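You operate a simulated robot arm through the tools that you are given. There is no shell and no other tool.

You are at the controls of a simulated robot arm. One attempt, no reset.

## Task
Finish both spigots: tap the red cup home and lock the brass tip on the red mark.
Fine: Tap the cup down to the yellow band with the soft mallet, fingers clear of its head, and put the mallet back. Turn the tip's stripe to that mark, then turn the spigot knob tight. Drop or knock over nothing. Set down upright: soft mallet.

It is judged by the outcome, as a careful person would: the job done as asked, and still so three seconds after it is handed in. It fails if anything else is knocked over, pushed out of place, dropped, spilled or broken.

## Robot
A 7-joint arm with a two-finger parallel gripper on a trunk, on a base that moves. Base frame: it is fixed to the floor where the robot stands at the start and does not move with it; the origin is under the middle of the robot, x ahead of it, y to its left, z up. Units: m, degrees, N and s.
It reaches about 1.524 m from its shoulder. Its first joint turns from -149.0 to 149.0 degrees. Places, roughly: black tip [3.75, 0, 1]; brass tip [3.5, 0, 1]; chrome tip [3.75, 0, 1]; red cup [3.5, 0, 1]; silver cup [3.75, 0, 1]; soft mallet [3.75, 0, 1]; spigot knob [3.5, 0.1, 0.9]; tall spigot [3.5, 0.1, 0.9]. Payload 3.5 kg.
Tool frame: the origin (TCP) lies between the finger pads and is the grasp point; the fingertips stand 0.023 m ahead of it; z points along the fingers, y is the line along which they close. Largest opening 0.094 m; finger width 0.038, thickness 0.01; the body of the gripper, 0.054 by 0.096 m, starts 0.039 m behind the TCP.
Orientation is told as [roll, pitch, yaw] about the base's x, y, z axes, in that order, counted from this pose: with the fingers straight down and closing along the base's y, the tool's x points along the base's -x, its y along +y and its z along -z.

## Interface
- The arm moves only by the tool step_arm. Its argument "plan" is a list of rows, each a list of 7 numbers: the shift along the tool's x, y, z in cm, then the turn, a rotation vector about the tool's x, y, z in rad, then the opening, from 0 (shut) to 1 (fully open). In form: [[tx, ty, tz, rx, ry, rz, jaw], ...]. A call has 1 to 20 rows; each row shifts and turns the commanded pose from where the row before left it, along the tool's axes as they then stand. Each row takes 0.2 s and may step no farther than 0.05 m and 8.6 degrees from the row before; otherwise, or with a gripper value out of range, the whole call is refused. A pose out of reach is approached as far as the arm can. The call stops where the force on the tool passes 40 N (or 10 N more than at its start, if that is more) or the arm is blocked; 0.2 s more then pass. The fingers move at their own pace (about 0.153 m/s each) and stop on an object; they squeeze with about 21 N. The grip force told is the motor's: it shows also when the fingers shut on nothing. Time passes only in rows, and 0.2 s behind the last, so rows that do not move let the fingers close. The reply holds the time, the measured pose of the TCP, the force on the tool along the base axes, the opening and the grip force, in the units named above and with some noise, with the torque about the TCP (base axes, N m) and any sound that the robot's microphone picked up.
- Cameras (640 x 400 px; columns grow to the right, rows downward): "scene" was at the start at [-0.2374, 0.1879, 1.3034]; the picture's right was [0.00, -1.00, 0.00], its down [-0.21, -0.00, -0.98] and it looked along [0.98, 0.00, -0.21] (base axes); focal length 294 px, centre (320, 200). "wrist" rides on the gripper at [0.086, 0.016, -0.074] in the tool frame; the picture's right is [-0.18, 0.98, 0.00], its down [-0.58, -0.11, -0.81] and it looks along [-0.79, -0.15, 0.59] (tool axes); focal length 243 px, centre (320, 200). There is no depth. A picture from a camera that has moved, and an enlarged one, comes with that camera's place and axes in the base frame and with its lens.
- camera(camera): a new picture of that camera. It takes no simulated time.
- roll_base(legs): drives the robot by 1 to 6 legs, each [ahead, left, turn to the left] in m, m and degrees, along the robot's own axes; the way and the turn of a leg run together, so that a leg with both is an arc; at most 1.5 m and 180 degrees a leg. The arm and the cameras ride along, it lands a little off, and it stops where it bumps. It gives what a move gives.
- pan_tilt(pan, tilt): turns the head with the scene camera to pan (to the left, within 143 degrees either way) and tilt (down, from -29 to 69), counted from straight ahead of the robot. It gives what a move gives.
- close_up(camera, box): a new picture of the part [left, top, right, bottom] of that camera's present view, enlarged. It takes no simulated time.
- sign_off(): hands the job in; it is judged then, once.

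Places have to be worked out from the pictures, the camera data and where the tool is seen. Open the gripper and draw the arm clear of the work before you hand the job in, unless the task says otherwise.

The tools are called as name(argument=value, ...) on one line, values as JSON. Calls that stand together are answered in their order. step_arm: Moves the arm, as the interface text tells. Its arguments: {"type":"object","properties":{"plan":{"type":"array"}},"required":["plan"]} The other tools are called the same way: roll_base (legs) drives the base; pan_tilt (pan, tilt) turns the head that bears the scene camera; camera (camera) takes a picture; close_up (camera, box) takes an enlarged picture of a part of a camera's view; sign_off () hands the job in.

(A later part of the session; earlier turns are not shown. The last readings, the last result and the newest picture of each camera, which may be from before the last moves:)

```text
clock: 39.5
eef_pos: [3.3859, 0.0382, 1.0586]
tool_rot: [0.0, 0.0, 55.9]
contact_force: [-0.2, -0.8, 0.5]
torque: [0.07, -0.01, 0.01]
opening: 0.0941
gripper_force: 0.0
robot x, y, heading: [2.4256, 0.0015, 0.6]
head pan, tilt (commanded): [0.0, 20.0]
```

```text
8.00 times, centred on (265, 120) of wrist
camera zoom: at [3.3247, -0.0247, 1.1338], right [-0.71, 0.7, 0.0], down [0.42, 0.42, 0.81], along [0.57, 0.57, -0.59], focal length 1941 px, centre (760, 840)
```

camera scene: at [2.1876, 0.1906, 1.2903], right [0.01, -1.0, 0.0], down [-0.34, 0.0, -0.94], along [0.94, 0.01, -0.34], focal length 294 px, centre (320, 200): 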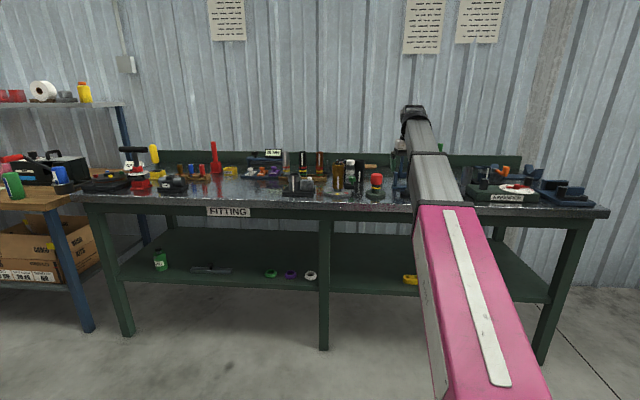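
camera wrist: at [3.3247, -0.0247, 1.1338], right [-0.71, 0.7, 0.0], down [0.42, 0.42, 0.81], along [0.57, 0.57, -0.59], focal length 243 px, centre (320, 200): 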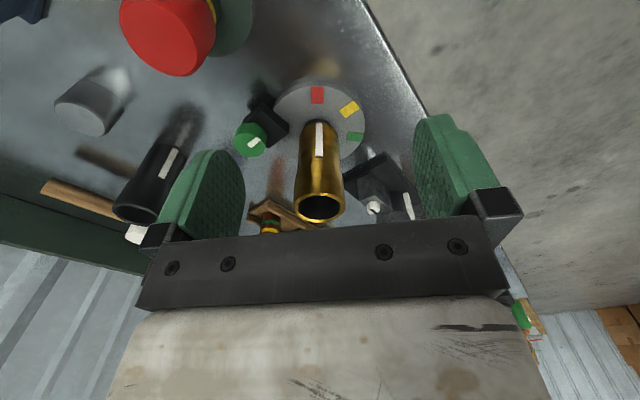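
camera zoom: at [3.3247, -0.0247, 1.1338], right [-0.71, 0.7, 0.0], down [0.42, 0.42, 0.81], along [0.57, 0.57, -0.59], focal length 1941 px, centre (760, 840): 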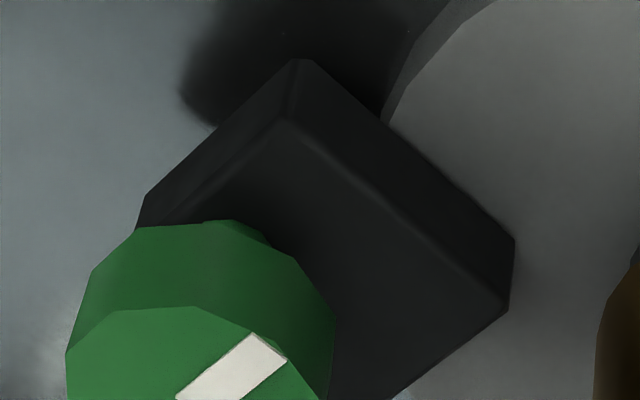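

The red mark's radial direction and the stripe agree within about half a degree, at roughly 225.3° each, so the tip is set. Next is the green knob at about (3.50, 0.05), with its top near 0.928. I'll move above it and yaw to about 145°, so the camera side faces away from the brass tip.

step_arm(plan=[[-1.0, -1.2, -1.0, 0, 0, 0, 1], [-2.2, -2.6, -0.6, 0, 0, 0, 1], [-2.2, -2.6, 0, 0, 0, 0, 1], [-2.0, -2.4, 0, 0, 0, 0, 1], [0, 0, 0, 0, 0, -0.12, 1], [0, 0, 0, 0, 0, -0.14, 1], [0, 0, 0, 0, 0, -0.14, 1], [0, 0, 0, 0, 0, -0.14, 1], [0, 0, 0, 0, 0, -0.14, 1], [0, 0, 0, 0, 0, -0.14, 1], [0, 0, 0, 0, 0, -0.14, 1], [0, 0, 0, 0, 0, -0.1, 1], [0, 0, 0, 0, 0, 0, 1]])

camera(camera="wrist")

camera(camera="scene")

```text
clock: 42.3
eef_pos: [3.5012, 0.0501, 1.0751]
tool_rot: [0.1, 0.1, 116.6]
contact_force: [-0.6, -0.3, -0.2]
torque: [-0.01, 0.0, 0.0]
opening: 0.0939
gripper_force: 0.1
robot x, y, heading: [2.4264, 0.0031, 0.4]
head pan, tilt (commanded): [0.0, 20.0]
```

```text
taken
camera wrist: at [3.5247, -0.0354, 1.15], right [-0.96, -0.28, 0.0], down [-0.16, 0.57, 0.81], along [-0.22, 0.77, -0.59], focal length 243 px, centre (320, 200)
```

wrist: 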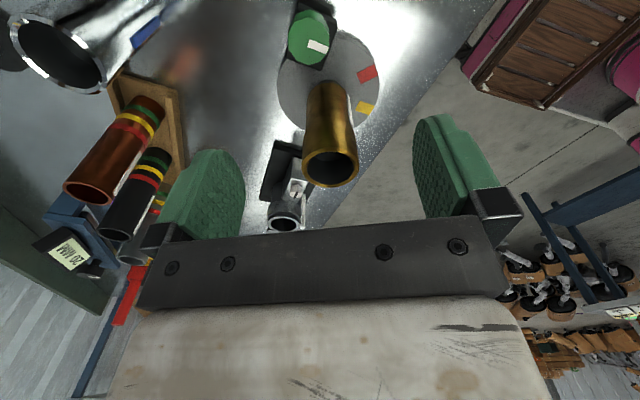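

```text
taken
camera scene: at [2.1876, 0.1906, 1.2903], right [0.01, -1.0, 0.0], down [-0.34, 0.0, -0.94], along [0.94, 0.01, -0.34], focal length 294 px, centre (320, 200)
```

scene: 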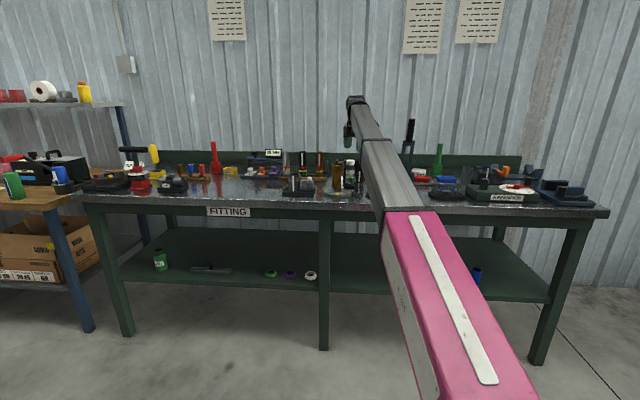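

The gripper is above the knob at yaw 117°, and the knob looks centred near (3.504, 0.048). I'll rotate to about 140° and lower to z = 0.975. The fingertips will stay above the knob top and the gripper body above the brass tip.

step_arm(plan=[[0.3, -0.2, 0, 0, 0, 0, 1], [0, 0, 0, 0, 0, -0.14, 1], [0, 0, 0, 0, 0, -0.14, 1], [0, 0, 0, 0, 0, -0.14, 1], [0, 0, 2, 0, 0, 0, 1], [0, 0, 2.5, 0, 0, 0, 1], [0, 0, 2.5, 0, 0, 0, 1], [0, 0, 2.0, 0, 0, 0, 1], [0, 0, 1.0, 0, 0, 0, 1], [0, 0, 0, 0, 0, 0, 1]])

camera(camera="wrist")

close_up(camera="scene", box=[320, 120, 420, 200])

```text
clock: 44.5
eef_pos: [3.5043, 0.049, 0.9746]
tool_rot: [0.0, 0.0, 140.6]
contact_force: [-0.2, -0.3, -0.1]
torque: [-0.03, 0.02, 0.0]
opening: 0.0939
gripper_force: 0.1
robot x, y, heading: [2.4276, 0.0054, 0.7]
head pan, tilt (commanded): [0.0, 20.0]
```

```text
taken
camera wrist: at [3.5602, -0.0188, 1.0495], right [-0.77, -0.64, 0.0], down [-0.38, 0.45, 0.81], along [-0.52, 0.62, -0.59], focal length 243 px, centre (320, 200)
```

wrist: 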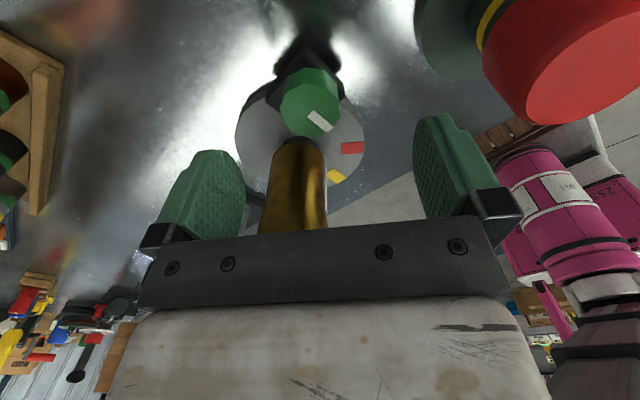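

```text
5.00 times, centred on (370, 160) of scene
camera zoom: at [2.1876, 0.1906, 1.2903], right [0.01, -1.0, 0.0], down [-0.34, 0.0, -0.94], along [0.94, 0.01, -0.34], focal length 1471 px, centre (70, 400)
```

zoom: 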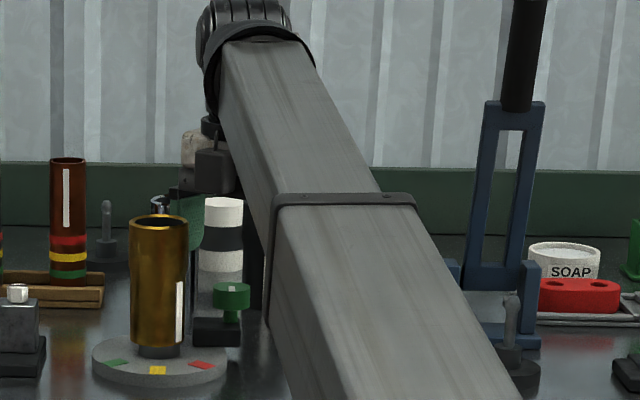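

I'll zoom the wrist view on the knob to locate its top face and check the closing axis before descending.

close_up(camera="wrist", box=[230, 40, 430, 165])

```text
3.20 times, centred on (330, 102) of wrist
camera zoom: at [3.5602, -0.0188, 1.0495], right [-0.77, -0.64, 0.0], down [-0.38, 0.45, 0.81], along [-0.52, 0.62, -0.59], focal length 776 px, centre (288, 512)
```

zoom: 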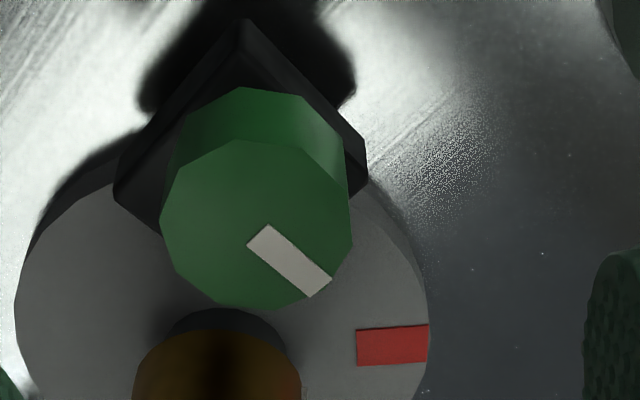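

Using all four views, the knob axis comes out at (3.509, 0.051), with its top near z = 0.922 and a diameter of about 0.034. I'll shift about 5 mm to centre it, narrow the jaw, and descend to z = 0.931, leaving about 2 cm between the gripper body and the brass tip.

step_arm(plan=[[0.3, -0.45, 0, 0, 0, 0, 0.75], [0, 0, 1, 0, 0, 0, 0.7], [0, 0, 1.2, 0, 0, 0, 0.7], [0, 0, 1.2, 0, 0, 0, 0.7], [0, 0, 1.0, 0, 0, 0, 0.7], [0, 0, 0, 0, 0, 0, 0.7]])

camera(camera="wrist")

close_up(camera="scene", box=[320, 120, 420, 200])

```text
clock: 45.9
eef_pos: [3.5088, 0.0501, 0.9313]
tool_rot: [0.0, 0.0, 140.6]
contact_force: [0.2, -1.1, 0.8]
torque: [0.02, 0.0, 0.04]
opening: 0.0659
gripper_force: 0.1
robot x, y, heading: [2.4264, 0.0049, 0.1]
head pan, tilt (commanded): [0.0, 20.0]
```

```text
taken
camera wrist: at [3.5657, -0.0188, 1.0055], right [-0.77, -0.64, 0.0], down [-0.38, 0.45, 0.81], along [-0.52, 0.62, -0.59], focal length 243 px, centre (320, 200)
```

wrist: 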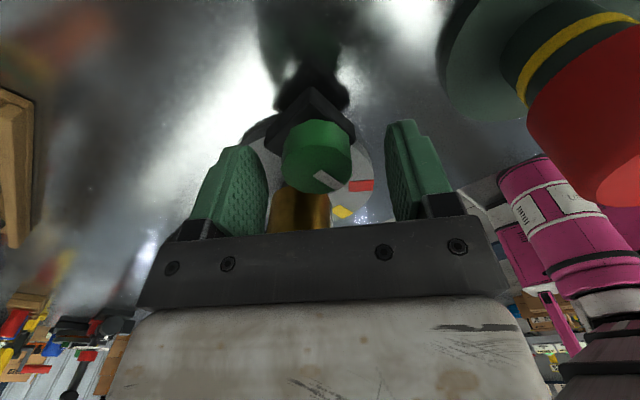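

```text
5.00 times, centred on (370, 160) of scene
camera zoom: at [2.1876, 0.1906, 1.2903], right [0.01, -1.0, 0.0], down [-0.34, 0.0, -0.94], along [0.94, 0.01, -0.34], focal length 1471 px, centre (70, 400)
```

zoom: 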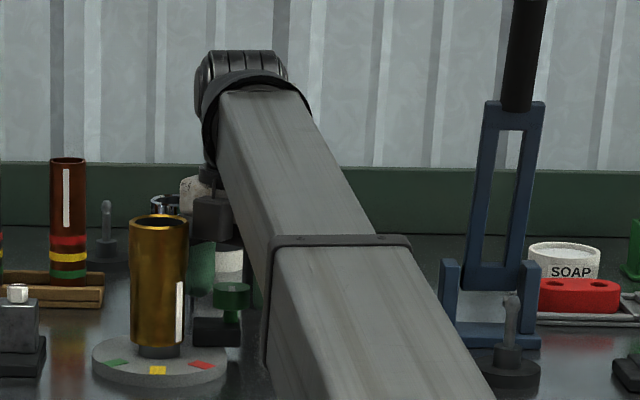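

The knob sits between the fingers, about centred. I'll close on it.

step_arm(plan=[[0, 0, 0, 0, 0, 0, 0.5], [0, 0, 0, 0, 0, 0, 0], [0, 0, 0, 0, 0, 0, 0]])

close_up(camera="wrist", box=[230, 80, 430, 240])

```text
clock: 46.7
eef_pos: [3.5091, 0.0487, 0.9311]
tool_rot: [0.1, 0.0, 140.6]
contact_force: [8.6, 9.0, 1.2]
torque: [-0.12, -0.12, 0.04]
opening: 0.0356
gripper_force: 45.1
robot x, y, heading: [2.4278, 0.005, 0.1]
head pan, tilt (commanded): [0.0, 20.0]
```

```text
2.50 times, centred on (330, 160) of wrist
camera zoom: at [3.5666, -0.0177, 1.0054], right [-0.77, -0.64, 0.0], down [-0.38, 0.45, 0.81], along [-0.52, 0.62, -0.59], focal length 606 px, centre (295, 300)
```

zoom: 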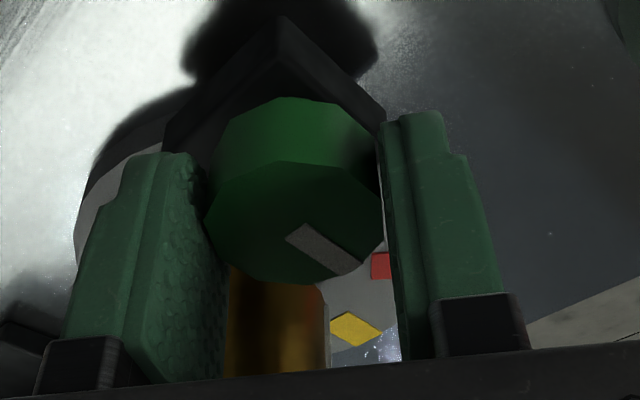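

The knob is gripped at 0.0356 m, with a 12 N side load toward -tool-y. I'll shift 1.5 mm to relieve it, then turn clockwise about 16° and watch the torque and the knob pointer.

step_arm(plan=[[0, -0.15, 0, 0, 0, 0, 0], [0, 0, 0, 0, 0, 0.07, 0], [0, 0, 0, 0, 0, 0.1, 0], [0, 0, 0, 0, 0, 0.1, 0], [0, 0, 0, 0, 0, 0, 0]])

close_up(camera="wrist", box=[230, 80, 430, 240])

```text
clock: 47.9
eef_pos: [3.5089, 0.0506, 0.9314]
tool_rot: [0.1, 0.0, 124.9]
contact_force: [4.8, -3.6, -5.4]
torque: [0.48, -0.3, 0.0]
opening: 0.0355
gripper_force: 45.3
robot x, y, heading: [2.4284, 0.0027, 0.5]
head pan, tilt (commanded): [0.0, 20.0]
```

```text
2.50 times, centred on (330, 160) of wrist
camera zoom: at [3.5465, -0.0304, 1.0055], right [-0.91, -0.41, 0.0], down [-0.24, 0.54, 0.81], along [-0.33, 0.73, -0.59], focal length 606 px, centre (295, 300)
```

zoom: 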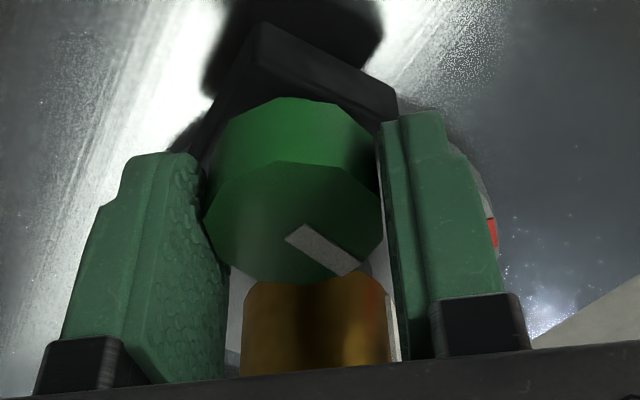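

The knob turns with the gripper and shows no resistance yet. I'll continue clockwise another 34° to yaw of about 91°.

step_arm(plan=[[0, 0, 0, 0, 0, 0.12, 0], [0, 0, 0, 0, 0, 0.12, 0], [0, 0, 0, 0, 0, 0.12, 0], [0, 0, 0, 0, 0, 0.12, 0], [0, 0, 0, 0, 0, 0.12, 0], [0, 0, 0, 0, 0, 0, 0]])

close_up(camera="wrist", box=[230, 80, 430, 240])

close_up(camera="scene", box=[320, 120, 420, 200])

```text
clock: 49.3
eef_pos: [3.5089, 0.0503, 0.9312]
tool_rot: [0.1, 0.0, 90.6]
contact_force: [-3.9, -10.7, -9.9]
torque: [0.4, -0.29, -0.04]
opening: 0.0358
gripper_force: 45.0
robot x, y, heading: [2.4231, 0.0026, 0.1]
head pan, tilt (commanded): [0.0, 20.0]
```

```text
2.50 times, centred on (330, 160) of wrist
camera zoom: at [3.4948, -0.0369, 1.0055], right [-0.98, 0.17, 0.0], down [0.1, 0.58, 0.81], along [0.14, 0.79, -0.59], focal length 606 px, centre (295, 300)
```

zoom: 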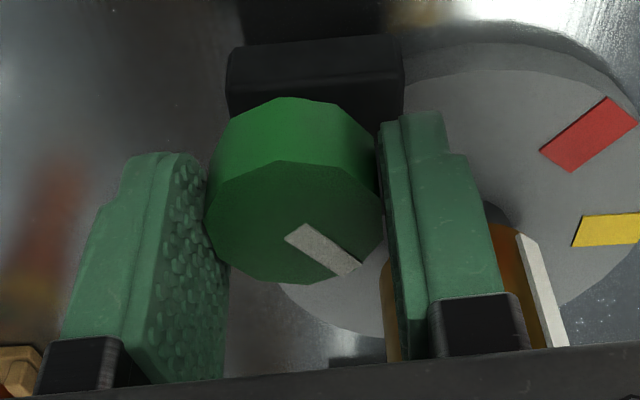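

```text
5.00 times, centred on (370, 160) of scene
camera zoom: at [2.1877, 0.1903, 1.2904], right [0.01, -1.0, 0.0], down [-0.34, 0.0, -0.94], along [0.94, 0.01, -0.34], focal length 1471 px, centre (70, 400)
```

zoom: 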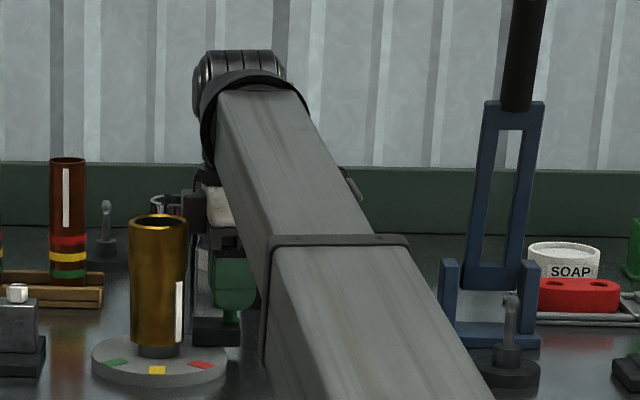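

The knob has turned 50° with negligible axial torque so far, so it isn't tight yet. I'll open, re-centre about 3 mm toward the knob axis, rotate back to about 140°, and regrip.

step_arm(plan=[[0, 0, 0, 0, 0, 0, 0.7], [0, 0, 0, 0, 0, 0, 0.7], [-0.19, 0.22, 0, 0, 0, 0, 0.7], [0, 0, 0, 0, 0, -0.12, 0.7], [0, 0, 0, 0, 0, -0.14, 0.7], [0, 0, 0, 0, 0, -0.14, 0.7], [0, 0, 0, 0, 0, -0.14, 0.7], [0, 0, 0, 0, 0, -0.14, 0.7], [0, 0, 0, 0, 0, -0.14, 0.7], [0, 0, 0, 0, 0, -0.06, 0.7], [0, 0, 0, 0, 0, 0, 0.7]])

close_up(camera="wrist", box=[230, 80, 430, 240])

```text
clock: 51.7
eef_pos: [3.5071, 0.0527, 0.931]
tool_rot: [0.1, 0.1, 141.2]
contact_force: [-0.5, -0.3, 0.2]
torque: [0.04, -0.01, -0.03]
opening: 0.0657
gripper_force: 0.1
robot x, y, heading: [2.4269, 0.0094, 0.5]
head pan, tilt (commanded): [0.0, 20.0]
```

```text
2.50 times, centred on (330, 160) of wrist
camera zoom: at [3.5649, -0.0145, 1.0051], right [-0.76, -0.65, 0.0], down [-0.38, 0.45, 0.81], along [-0.53, 0.61, -0.59], focal length 606 px, centre (295, 300)
```

zoom: 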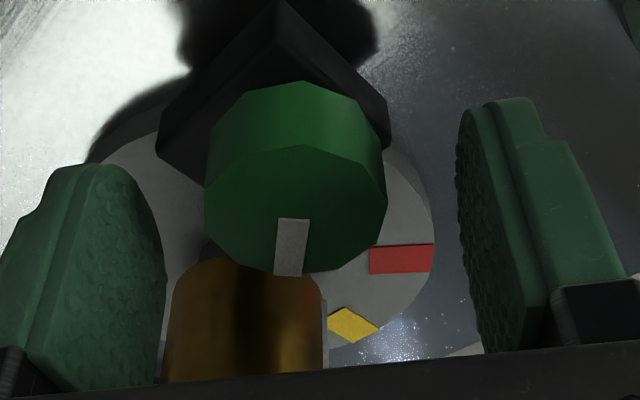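

The pointer kept its new angle after release. I'll regrip and turn another 50° clockwise in two parts, watching for resistance.

step_arm(plan=[[0, 0, 0, 0, 0, 0, 0.5], [0, 0, 0, 0, 0, 0, 0], [0, 0, 0, 0, 0, 0, 0], [0, 0, 0, 0, 0, 0.1, 0], [0, 0, 0, 0, 0, 0.12, 0], [0, 0, 0, 0, 0, 0.12, 0], [0, 0, 0, 0, 0, 0.12, 0], [0, 0, 0, 0, 0, 0, 0]])

close_up(camera="wrist", box=[230, 80, 430, 240])

```text
clock: 53.5
eef_pos: [3.5089, 0.0538, 0.931]
tool_rot: [0.0, 0.1, 114.7]
contact_force: [4.0, -0.2, -6.8]
torque: [0.59, -0.24, -0.03]
opening: 0.0354
gripper_force: 45.3
robot x, y, heading: [2.4255, 0.006, 0.3]
head pan, tilt (commanded): [0.0, 20.0]
```

```text
2.50 times, centred on (330, 160) of wrist
camera zoom: at [3.5299, -0.0325, 1.0051], right [-0.97, -0.24, 0.0], down [-0.14, 0.57, 0.81], along [-0.2, 0.78, -0.59], focal length 606 px, centre (295, 300)
```

zoom: 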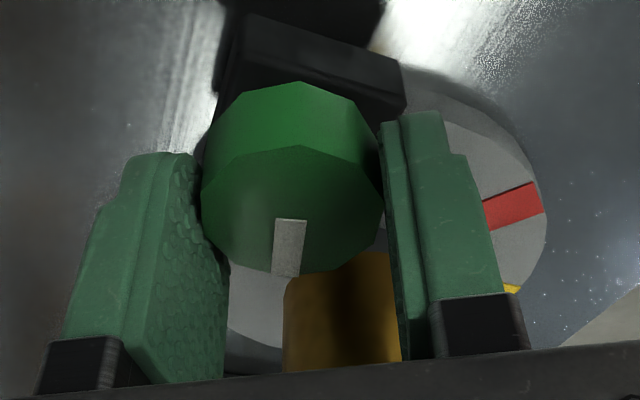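

The knob keeps following with little load, at about 77° in total. I'll continue to yaw of about 90°.

step_arm(plan=[[0, 0, 0, 0, 0, 0.1, 0], [0, 0, 0, 0, 0, 0.1, 0], [0, 0, 0, 0, 0, 0.1, 0], [0, 0, 0, 0, 0, 0.1, 0], [0, 0, 0, 0, 0, 0, 0]])

close_up(camera="wrist", box=[230, 80, 430, 240])

```text
clock: 54.7
eef_pos: [3.5079, 0.0542, 0.9305]
tool_rot: [-0.2, 0.0, 91.9]
contact_force: [29.2, 18.7, 2.5]
torque: [0.22, 0.07, 1.1]
opening: 0.0356
gripper_force: 45.6
robot x, y, heading: [2.4266, 0.0015, 0.4]
head pan, tilt (commanded): [0.0, 20.0]
```

```text
2.50 times, centred on (330, 160) of wrist
camera zoom: at [3.4962, -0.0325, 1.0049], right [-0.99, 0.15, 0.0], down [0.09, 0.58, 0.81], along [0.12, 0.8, -0.59], focal length 606 px, centre (295, 300)
```

zoom: 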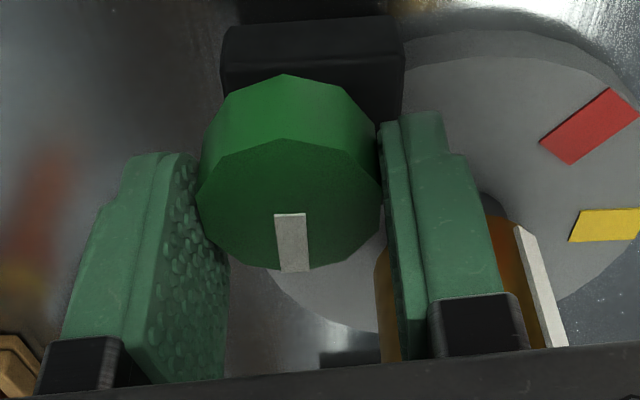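

Torque about z jumped to 1.1 N·m and the pointer slipped about 9° in the fingers, so the knob hit its stop at roughly 90° of turn and is tight. I'll open and lift straight up.

step_arm(plan=[[0, 0, 0, 0, 0, 0, 0.7], [0, 0, 0, 0, 0, 0, 0.7], [0, 0, -0.8, 0, 0, 0, 0.7], [0, 0, -2, 0, 0, 0, 0.7], [0, 0, -3, 0, 0, 0, 0.7], [0, 0, -3, 0, 0, 0, 0.7], [0, 0, -3, 0, 0, 0, 0.7], [0, 0, 0, 0, 0, 0, 0.7]])

camera(camera="wrist")

close_up(camera="wrist", box=[250, 0, 450, 125])

close_up(camera="scene", box=[320, 120, 420, 200])

```text
clock: 56.5
eef_pos: [3.5066, 0.0526, 1.0483]
tool_rot: [0.0, 0.1, 91.9]
contact_force: [-0.7, 0.4, 0.3]
torque: [-0.01, 0.02, -0.01]
opening: 0.0657
gripper_force: 0.1
robot x, y, heading: [2.4238, 0.0043, 0.5]
head pan, tilt (commanded): [0.0, 20.0]
```

```text
taken
camera wrist: at [3.4943, -0.0346, 1.1229], right [-0.99, 0.15, 0.0], down [0.09, 0.59, 0.81], along [0.12, 0.8, -0.59], focal length 243 px, centre (320, 200)
```

wrist: 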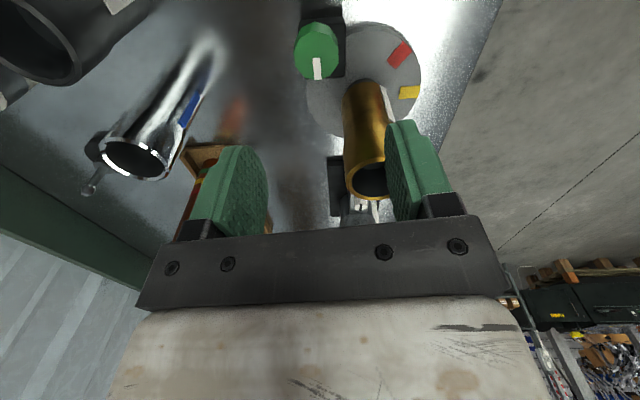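

```text
3.20 times, centred on (350, 62) of wrist
camera zoom: at [3.4943, -0.0346, 1.1229], right [-0.99, 0.15, 0.0], down [0.09, 0.59, 0.81], along [0.12, 0.8, -0.59], focal length 776 px, centre (224, 640)
```

zoom: 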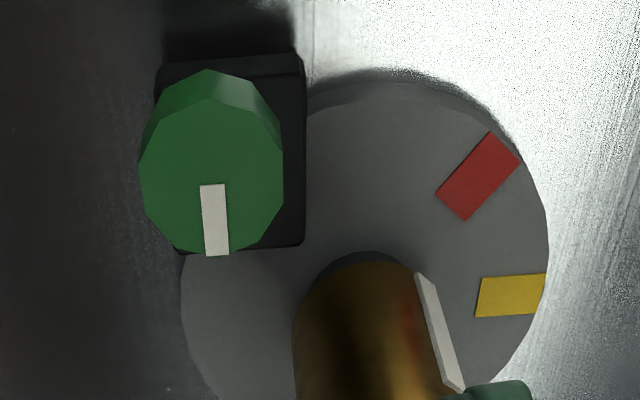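

```text
5.00 times, centred on (370, 160) of scene
camera zoom: at [2.1876, 0.1906, 1.2903], right [0.01, -1.0, 0.0], down [-0.34, 0.0, -0.94], along [0.94, 0.01, -0.34], focal length 1471 px, centre (70, 400)
```

zoom: 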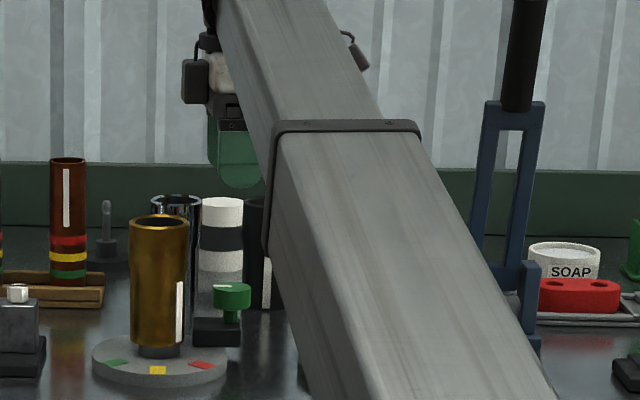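

The knob pointer now sits about 90° clockwise of where it began, and the tip and disc look undisturbed. Next I'll locate the mallet: rotate the gripper back to yaw 0, then move to (3.55, -0.07, 1.12), where the wrist camera can look down on it.

step_arm(plan=[[0, 0, -1, 0, 0, 0.12, 0.7], [0, 0, -1, 0, 0, 0.145, 0.7], [0, 0, -1, 0, 0, 0.145, 0.7], [0, 0, 0, 0, 0, 0.145, 0.7], [0, 0, 0, 0, 0, 0.145, 0.7], [0, 0, 0, 0, 0, 0.145, 0.7], [0, 0, 0, 0, 0, 0.145, 1], [0, 0, 0, 0, 0, 0.145, 1], [0, 0, 0, 0, 0, 0.145, 1], [0, 0, 0, 0, 0, 0.145, 1], [0, 0, 0, 0, 0, 0.145, 1], [0, 0, 0, 0, 0, 0.03, 1], [-0.6, -1.8, -0.8, 0, 0, 0, 1], [-0.9, -2.6, -1, 0, 0, 0, 1], [-0.9, -2.6, -1, 0, 0, 0, 1], [-0.9, -2.6, -0.6, 0, 0, 0, 1], [-0.9, -2.5, -0.6, 0, 0, 0, 1], [0, 0, 0, 0, 0, 0, 1]])

camera(camera="wrist")

close_up(camera="wrist", box=[240, 90, 420, 230])

close_up(camera="scene", box=[320, 120, 420, 200])

```text
clock: 60.3
eef_pos: [3.5496, -0.067, 1.1217]
tool_rot: [0.1, 0.0, 0.1]
contact_force: [0.4, -0.4, -0.1]
torque: [-0.01, 0.0, -0.03]
opening: 0.0939
gripper_force: 0.0
robot x, y, heading: [2.426, 0.0098, 0.2]
head pan, tilt (commanded): [0.0, 20.0]
```

```text
taken
camera wrist: at [3.4629, -0.0521, 1.1957], right [0.18, 0.98, 0.0], down [0.58, -0.11, 0.81], along [0.79, -0.15, -0.59], focal length 243 px, centre (320, 200)
```

wrist: 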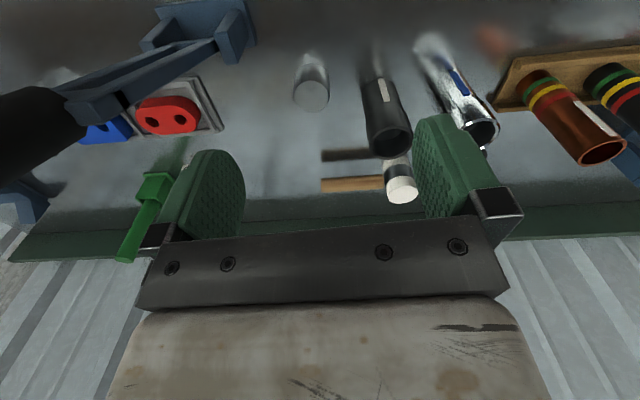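

```text
2.86 times, centred on (330, 160) of wrist
camera zoom: at [3.4629, -0.0521, 1.1957], right [0.18, 0.98, 0.0], down [0.58, -0.11, 0.81], along [0.79, -0.15, -0.59], focal length 693 px, centre (291, 314)
```

zoom: 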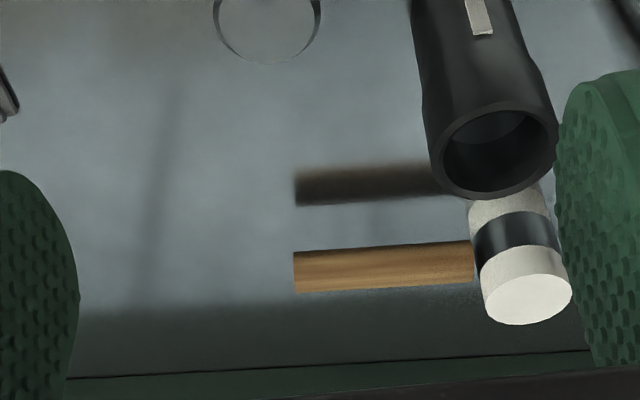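

```text
5.00 times, centred on (370, 160) of scene
camera zoom: at [2.1876, 0.1906, 1.2903], right [0.01, -1.0, 0.0], down [-0.34, 0.0, -0.94], along [0.94, 0.01, -0.34], focal length 1471 px, centre (70, 400)
```

zoom: 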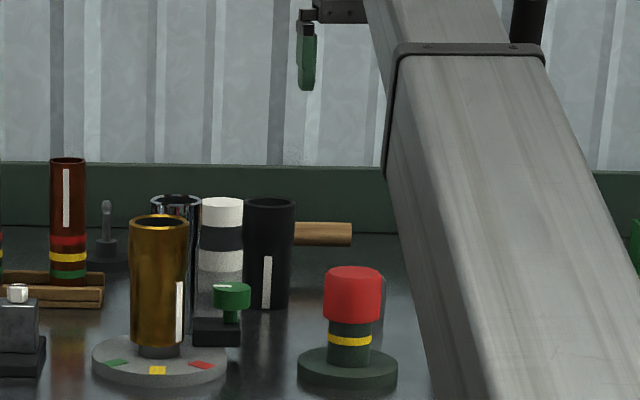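

The mallet stands on its head near (3.815, 0.029). Its handle runs toward -y, slightly yawed, at x≈3.81, z≈0.903, ending near y≈-0.115. From here the low boom would foul the red cup on the way to it. From a shoulder near (2.43, 0.24) it would pass between the cup and the brass tip instead, so I'll shift the base back 0.1 and left 0.36 with the arm held high.

roll_base(legs=[[-0.1, 0.355, 0]])

camera(camera="scene")

close_up(camera="scene", box=[360, 120, 480, 210])

camera(camera="wrist")

```text
clock: 62.6
eef_pos: [3.4465, 0.2803, 1.1213]
tool_rot: [0.0, 0.0, -0.1]
contact_force: [-0.2, -0.8, -0.2]
torque: [-0.02, 0.0, -0.02]
opening: 0.0939
gripper_force: 0.0
robot x, y, heading: [2.3258, 0.3544, 0.3]
head pan, tilt (commanded): [0.0, 20.0]
```

```text
taken
camera scene: at [2.0857, 0.5421, 1.2903], right [0.0, -1.0, 0.0], down [-0.34, 0.0, -0.94], along [0.94, 0.0, -0.34], focal length 294 px, centre (320, 200)
```

scene: 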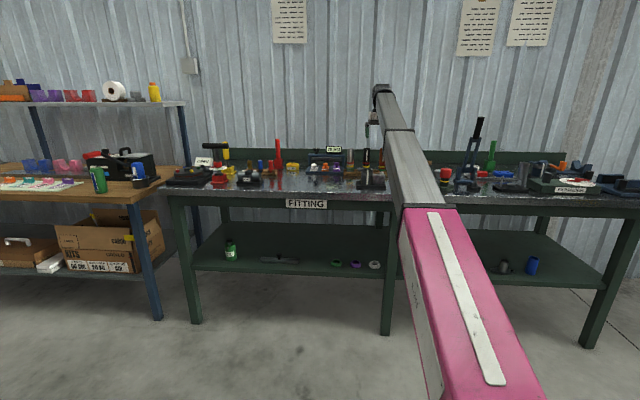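

```text
4.44 times, centred on (420, 165) of scene
camera zoom: at [2.0857, 0.5421, 1.2903], right [0.0, -1.0, 0.0], down [-0.34, 0.0, -0.94], along [0.94, 0.0, -0.34], focal length 1307 px, centre (-124, 356)
```

zoom: 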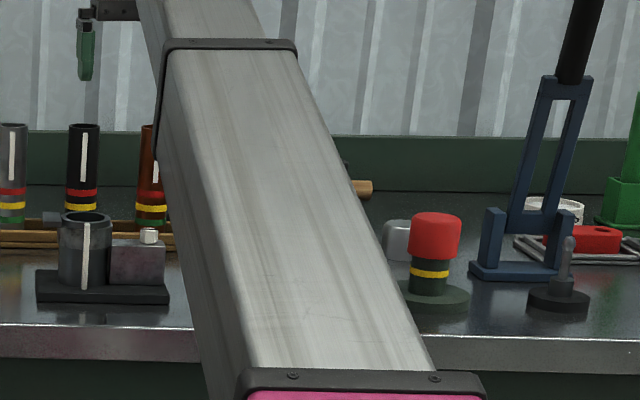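

```text
taken
camera wrist: at [3.3602, 0.2958, 1.1956], right [0.18, 0.98, 0.0], down [0.58, -0.11, 0.81], along [0.79, -0.15, -0.59], focal length 243 px, centre (320, 200)
```

wrist: 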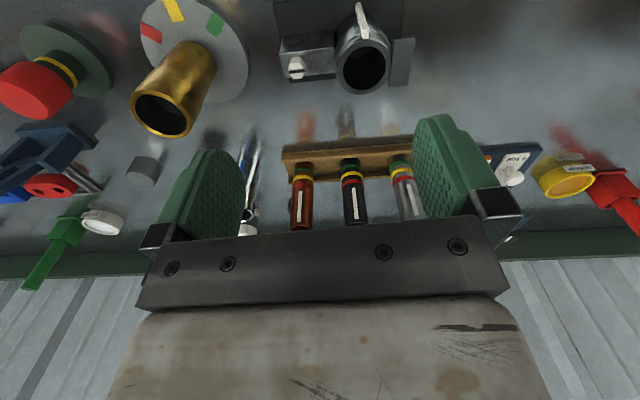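

The base landed at (2.326, 0.354). Before extending low over the bench I want the boom's true slope and shoulder height, so I'll look down along the boom.

pan_tilt(pan=-18, tilt=45)

camera(camera="scene")

```text
clock: 63.5
eef_pos: [3.4464, 0.2799, 1.1223]
tool_rot: [0.0, 0.0, 0.0]
contact_force: [-0.5, 0.1, 0.5]
torque: [-0.02, -0.01, 0.01]
opening: 0.0941
gripper_force: 0.1
robot x, y, heading: [2.3233, 0.3516, -0.0]
head pan, tilt (commanded): [-18.0, 45.0]
```

```text
taken
camera scene: at [2.07, 0.517, 1.2517], right [-0.31, -0.95, 0.0], down [-0.67, 0.22, -0.71], along [0.67, -0.22, -0.71], focal length 294 px, centre (320, 200)
```

scene: 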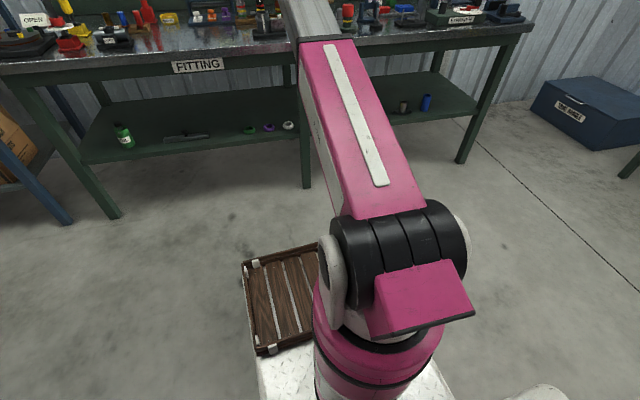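

The shoulder axis comes out at about 0.056 ahead, 0.126 right and z≈0.717. At the mallet, the boom's underside would then clear the knob and black tip by about 3 cm. For better side clearance from the red cup I'll shift the base 3 cm further left, then turn the gripper to yaw 85° while high.

roll_base(legs=[[0, 0.03, 0]])

pan_tilt(pan=-12, tilt=18)

step_arm(plan=[[0, 0, 0, 0, 0, -0.12, 1], [0, 0, 0, 0, 0, -0.14, 1], [0, 0, 0, 0, 0, -0.14, 1], [0, 0, 0, 0, 0, -0.14, 1], [0, 0, 0, 0, 0, -0.14, 1], [0, 0, 0, 0, 0, -0.14, 1], [0, 0, 0, 0, 0, -0.14, 1], [0, 0, 0, 0, 0, -0.14, 1], [0, 0, 0, 0, 0, -0.14, 1], [0, 0, 0, 0, 0, -0.14, 1], [0, 0, 0, 0, 0, -0.104, 1], [0, 0, 0, 0, 0, 0, 1]])

```text
clock: 64.4
eef_pos: [3.4465, 0.3093, 1.1205]
tool_rot: [0.1, 0.0, 0.0]
contact_force: [-0.2, 0.5, 0.6]
torque: [0.0, -0.03, 0.0]
opening: 0.0939
gripper_force: 0.0
robot x, y, heading: [2.3215, 0.3871, 0.4]
head pan, tilt (commanded): [-18.0, 45.0]
```

```text
clock: 65.3
eef_pos: [3.4473, 0.3096, 1.1225]
tool_rot: [-0.1, 0.0, 0.0]
contact_force: [0.1, -0.7, 0.9]
torque: [0.0, -0.02, -0.01]
opening: 0.094
gripper_force: 0.1
robot x, y, heading: [2.3244, 0.387, -0.1]
head pan, tilt (commanded): [-12.0, 18.0]
```

```text
clock: 67.9
eef_pos: [3.4466, 0.3085, 1.1213]
tool_rot: [0.0, 0.0, 85.0]
contact_force: [0.5, 0.3, 0.0]
torque: [0.01, 0.01, -0.03]
opening: 0.0941
gripper_force: 0.0
robot x, y, heading: [2.32, 0.3846, -0.1]
head pan, tilt (commanded): [-12.0, 18.0]
```

Yaw is at 85°. I'll now swing and extend at z = 1.12 to hover above the mallet handle at about (3.811, -0.041).

step_arm(plan=[[1.2, -1.4, 0, 0, 0, 0, 1], [2.2, -2.8, 0, 0, 0, 0, 1], [2.5, -3.1, 0, 0, 0, 0, 1], [2.5, -3.1, 0, 0, 0, 0, 1], [2.5, -3.1, 0, 0, 0, 0, 1], [2.5, -3.1, 0, 0, 0, 0, 1], [2.5, -3.1, 0, 0, 0, 0, 1], [2.5, -3.1, 0, 0, 0, 0, 1], [2.5, -3.1, 0, 0, 0, 0, 1], [2.5, -3.1, 0, 0, 0, 0, 1], [2.5, -3.1, 0, 0, 0, 0, 1], [2.5, -3.1, 0, 0, 0, 0, 1], [2.2, -2.8, 0, 0, 0, 0, 1], [1.54, -1.45, 0, 0, 0, 0, 1], [0, 0, 0, 0, 0, 0, 1]])

camera(camera="wrist")

camera(camera="scene")

```text
clock: 71.1
eef_pos: [3.5295, 0.0222, 1.0512]
tool_rot: [-0.1, 0.1, 85.0]
contact_force: [0.0, 0.3, 0.9]
torque: [-0.01, 0.01, -0.02]
opening: 0.0938
gripper_force: 0.1
out of reach, approached as far as the arm can: row 5, 6, 7, 8, 9, 10, 11, 12, 13, 14
robot x, y, heading: [2.3247, 0.3855, 0.2]
head pan, tilt (commanded): [-12.0, 18.0]
```

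```text
taken
camera wrist: at [3.5067, -0.0642, 1.1249], right [-0.96, 0.27, 0.0], down [0.16, 0.57, 0.81], along [0.22, 0.78, -0.59], focal length 243 px, centre (320, 200)
```

wrist: 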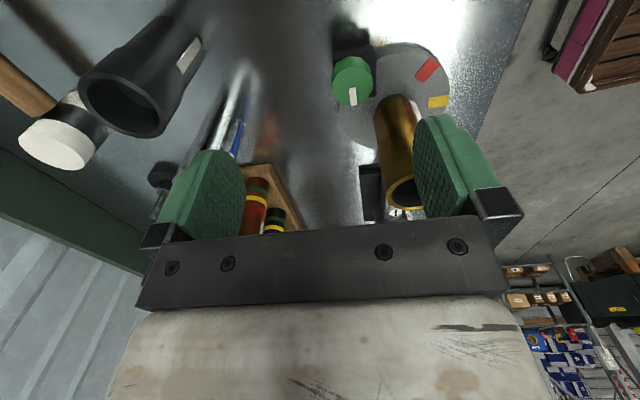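

```text
taken
camera scene: at [2.0839, 0.5529, 1.2936], right [-0.21, -0.98, 0.0], down [-0.3, 0.06, -0.95], along [0.93, -0.2, -0.31], focal length 294 px, centre (320, 200)
```

scene: 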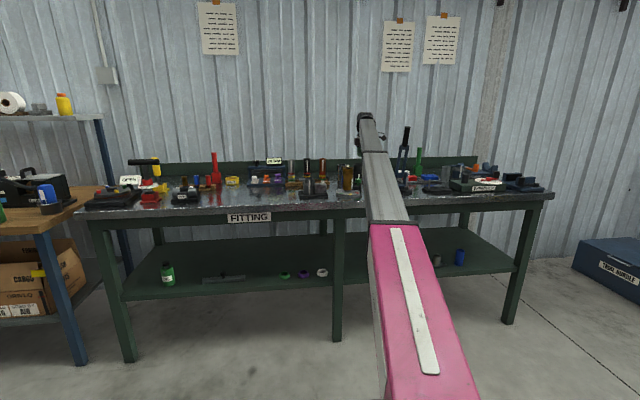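

The arm tops out at about 1.28 m from shoulder to wrist, so it stopped short at (3.53, 0.02, 1.05) without touching anything. I'll zoom in to see where the boom's stages and rings sit at full extension before choosing a closer base position.

close_up(camera="scene", box=[320, 100, 440, 240])

close_up(camera="wrist", box=[0, 0, 330, 206])

```text
2.86 times, centred on (380, 170) of scene
camera zoom: at [2.0839, 0.5529, 1.2936], right [-0.21, -0.98, 0.0], down [-0.3, 0.06, -0.95], along [0.93, -0.2, -0.31], focal length 840 px, centre (149, 286)
```

zoom: 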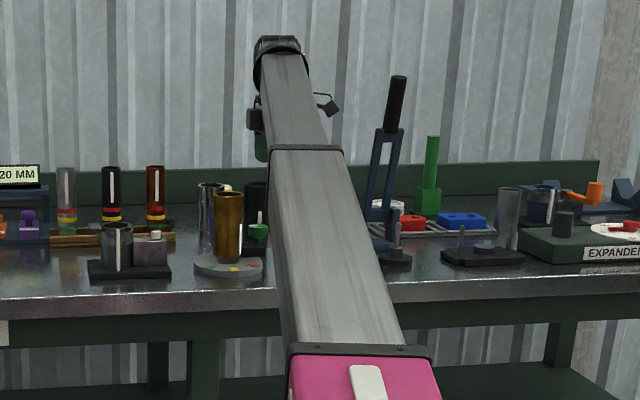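

```text
1.94 times, centred on (165, 103) of wrist
camera zoom: at [3.5067, -0.0642, 1.1249], right [-0.96, 0.27, 0.0], down [0.16, 0.57, 0.81], along [0.22, 0.78, -0.59], focal length 470 px, centre (621, 388)
```

zoom: 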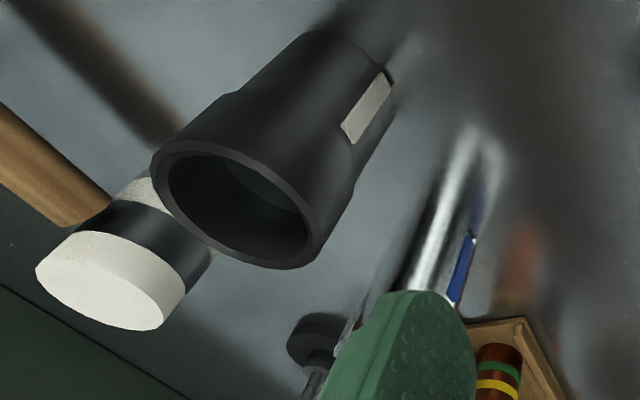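

With the hand tilted about 20° about the handle's axis, the slim end stage of the boom passes between the cup and the brass tip with about 2 cm on each side. That needs the base near (2.59, 0.354). First I'll bring the command back within reach, retracting about 39 cm and left a little.

step_arm(plan=[[-0.3, 2.0, 0, 0, 0, 0, 1], [-0.6, 4.1, 0, 0, 0, 0, 1], [-0.6, 4.1, 0, 0, 0, 0, 1], [-0.6, 4.1, 0, 0, 0, 0, 1], [-0.6, 4.1, 0, 0, 0, 0, 1], [-0.6, 4.1, 0, 0, 0, 0, 1], [-0.6, 4.1, 0, 0, 0, 0, 1], [-0.6, 4.1, 0, 0, 0, 0, 1], [-0.6, 4.1, 0, 0, 0, 0, 1], [-0.5, 4.0, 0, 0, 0, 0, 1], [0, 0, 0, 0, 0, 0, 1]])

```text
clock: 73.5
eef_pos: [3.1497, 0.1101, 1.0498]
tool_rot: [0.0, 0.0, 85.0]
contact_force: [0.1, 0.1, 0.2]
torque: [0.01, -0.03, -0.02]
opening: 0.0942
gripper_force: 0.2
robot x, y, heading: [2.3197, 0.3843, 0.2]
head pan, tilt (commanded): [-12.0, 18.0]
```

The arm is back within reach at (3.15, 0.11, 1.05). I'll lift 3 cm more and drive the base to about (2.59, 0.354), keeping the open fingers well above the brass tip.

step_arm(plan=[[0, 0, -1.5, 0, 0, 0, 1], [0, 0, -2.0, 0, 0, 0, 1], [0, 0, 0, 0, 0, 0, 1]])

roll_base(legs=[[0.27, -0.03, 0]])

camera(camera="scene")

camera(camera="wrist")

```text
clock: 74.3
eef_pos: [3.1481, 0.1119, 1.0838]
tool_rot: [0.1, 0.0, 85.1]
contact_force: [0.2, 0.3, -0.2]
torque: [0.01, 0.01, 0.0]
opening: 0.094
gripper_force: 0.0
robot x, y, heading: [2.3237, 0.3872, 0.1]
head pan, tilt (commanded): [-12.0, 18.0]
```

```text
clock: 76.2
eef_pos: [3.4173, 0.0852, 1.0833]
tool_rot: [0.0, 0.0, 85.2]
contact_force: [-0.7, 0.1, -0.5]
torque: [0.0, 0.0, -0.01]
opening: 0.0939
gripper_force: 0.0
robot x, y, heading: [2.5899, 0.3539, 0.3]
head pan, tilt (commanded): [-12.0, 18.0]
```

```text
taken
camera scene: at [2.3506, 0.5227, 1.2936], right [-0.2, -0.98, 0.0], down [-0.3, 0.06, -0.95], along [0.93, -0.19, -0.31], focal length 294 px, centre (320, 200)
```

scene: 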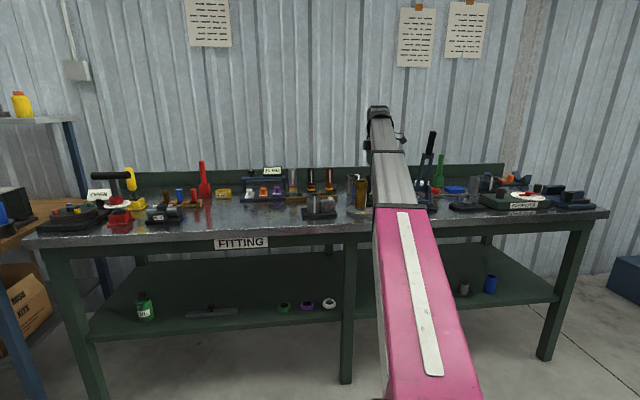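

```text
taken
camera wrist: at [3.394, 0.0004, 1.1586], right [-0.96, 0.27, 0.0], down [0.16, 0.57, 0.81], along [0.21, 0.78, -0.59], focal length 243 px, centre (320, 200)
```

wrist: 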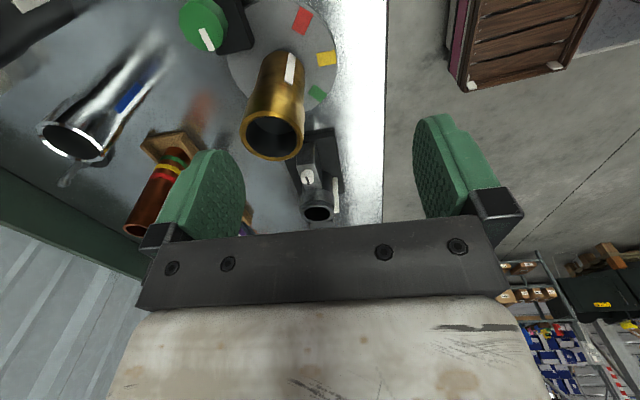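

The base is at (2.590, 0.354) as intended. I'll tilt the hand 20° about the handle axis, with the wrist leaning back toward me, and then move in a straight line to hover at about (3.80, -0.041, 1.06).

step_arm(plan=[[0, 0, 0, 0.115, 0, 0, 1], [0, 0, 0, 0.12, 0, 0, 1], [0, 0, 0, 0.114, 0, 0, 1], [0.4, -1.6, 0.7, 0, 0, 0, 1], [0.8, -3.2, 1.4, 0, 0, 0, 1], [0.9, -3.5, 1.5, 0, 0, 0, 1], [0.9, -3.5, 1.5, 0, 0, 0, 1], [0.9, -3.5, 1.5, 0, 0, 0, 1], [0.9, -3.5, 1.5, 0, 0, 0, 1], [0.9, -3.5, 1.5, 0, 0, 0, 1], [0.9, -3.5, 1.5, 0, 0, 0, 1], [0.9, -3.5, 1.5, 0, 0, 0, 1], [0.9, -3.5, 1.5, 0, 0, 0, 1], [0.6, -2.2, 1.1, 0, 0, 0, 1], [0, 0, 0, 0, 0, 0, 1]])

camera(camera="wrist")

close_up(camera="scene", box=[320, 90, 460, 220])

```text
clock: 79.4
eef_pos: [3.7881, -0.0376, 1.063]
tool_rot: [-20.0, 0.0, 85.2]
contact_force: [0.9, 1.2, 0.1]
torque: [-0.03, 0.01, -0.01]
opening: 0.0944
gripper_force: 0.0
robot x, y, heading: [2.5932, 0.3574, 0.3]
head pan, tilt (commanded): [-12.0, 18.0]
```

```text
taken
camera wrist: at [3.7413, -0.1206, 1.1265], right [-0.91, 0.26, -0.34], down [-0.12, 0.59, 0.79], along [0.41, 0.76, -0.51], focal length 243 px, centre (320, 200)
```

wrist: 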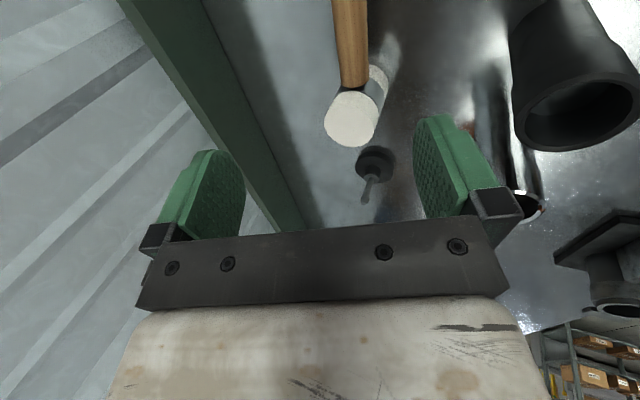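

```text
3.08 times, centred on (390, 155) of scene
camera zoom: at [2.3507, 0.5227, 1.2936], right [-0.2, -0.98, 0.0], down [-0.3, 0.06, -0.95], along [0.93, -0.19, -0.31], focal length 905 px, centre (105, 338)
```

zoom: 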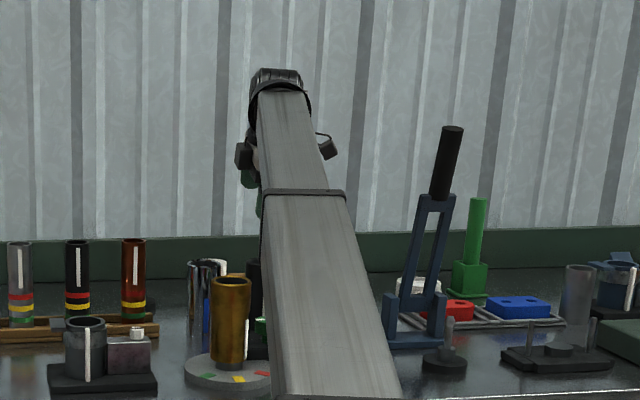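

The wrist view puts the handle axis at about x≈3.818, z≈0.901 at y≈-0.04, with the head centre near (3.822, 0.024). I'll align sideways, narrow the jaw to about 0.055 and approach along the fingers, stopping partway to check.

step_arm(plan=[[0.4, 2.6, 0, 0, 0, 0, 0.6], [0, 0, 2.0, 0, 0, 0, 0.6], [0, 0, 2.0, 0, 0, 0, 0.6], [0, 0, 2.0, 0, 0, 0, 0.6], [0, 0, 2.0, 0, 0, 0, 0.6], [0, 0, 0, 0, 0, 0, 0.6]])

camera(camera="wrist")

close_up(camera="scene", box=[320, 90, 460, 220])

```text
clock: 80.8
eef_pos: [3.7923, -0.0421, 0.9772]
tool_rot: [-19.9, 0.0, 85.2]
contact_force: [-0.8, 0.2, -0.5]
torque: [-0.03, 0.01, 0.01]
opening: 0.0567
gripper_force: 0.1
robot x, y, heading: [2.5906, 0.3567, 0.5]
head pan, tilt (commanded): [-12.0, 18.0]
```

```text
taken
camera wrist: at [3.7442, -0.1248, 1.0412], right [-0.91, 0.26, -0.34], down [-0.12, 0.59, 0.79], along [0.41, 0.76, -0.51], focal length 243 px, centre (320, 200)
```

wrist: 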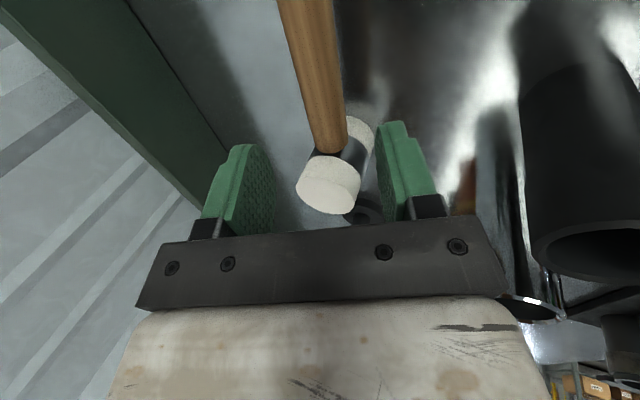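

```text
3.08 times, centred on (390, 155) of scene
camera zoom: at [2.3507, 0.5227, 1.2936], right [-0.2, -0.98, 0.0], down [-0.3, 0.06, -0.95], along [0.93, -0.19, -0.31], focal length 905 px, centre (105, 338)
```

zoom: 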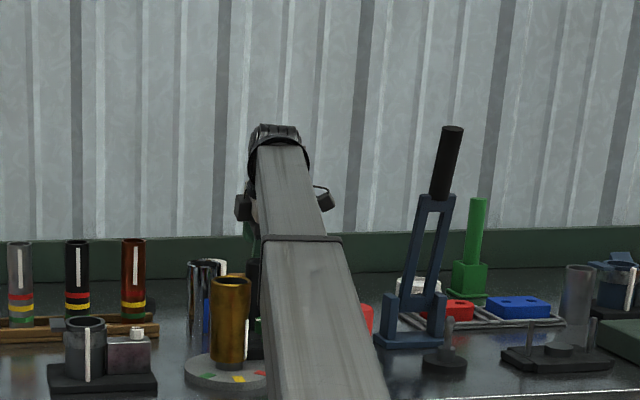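

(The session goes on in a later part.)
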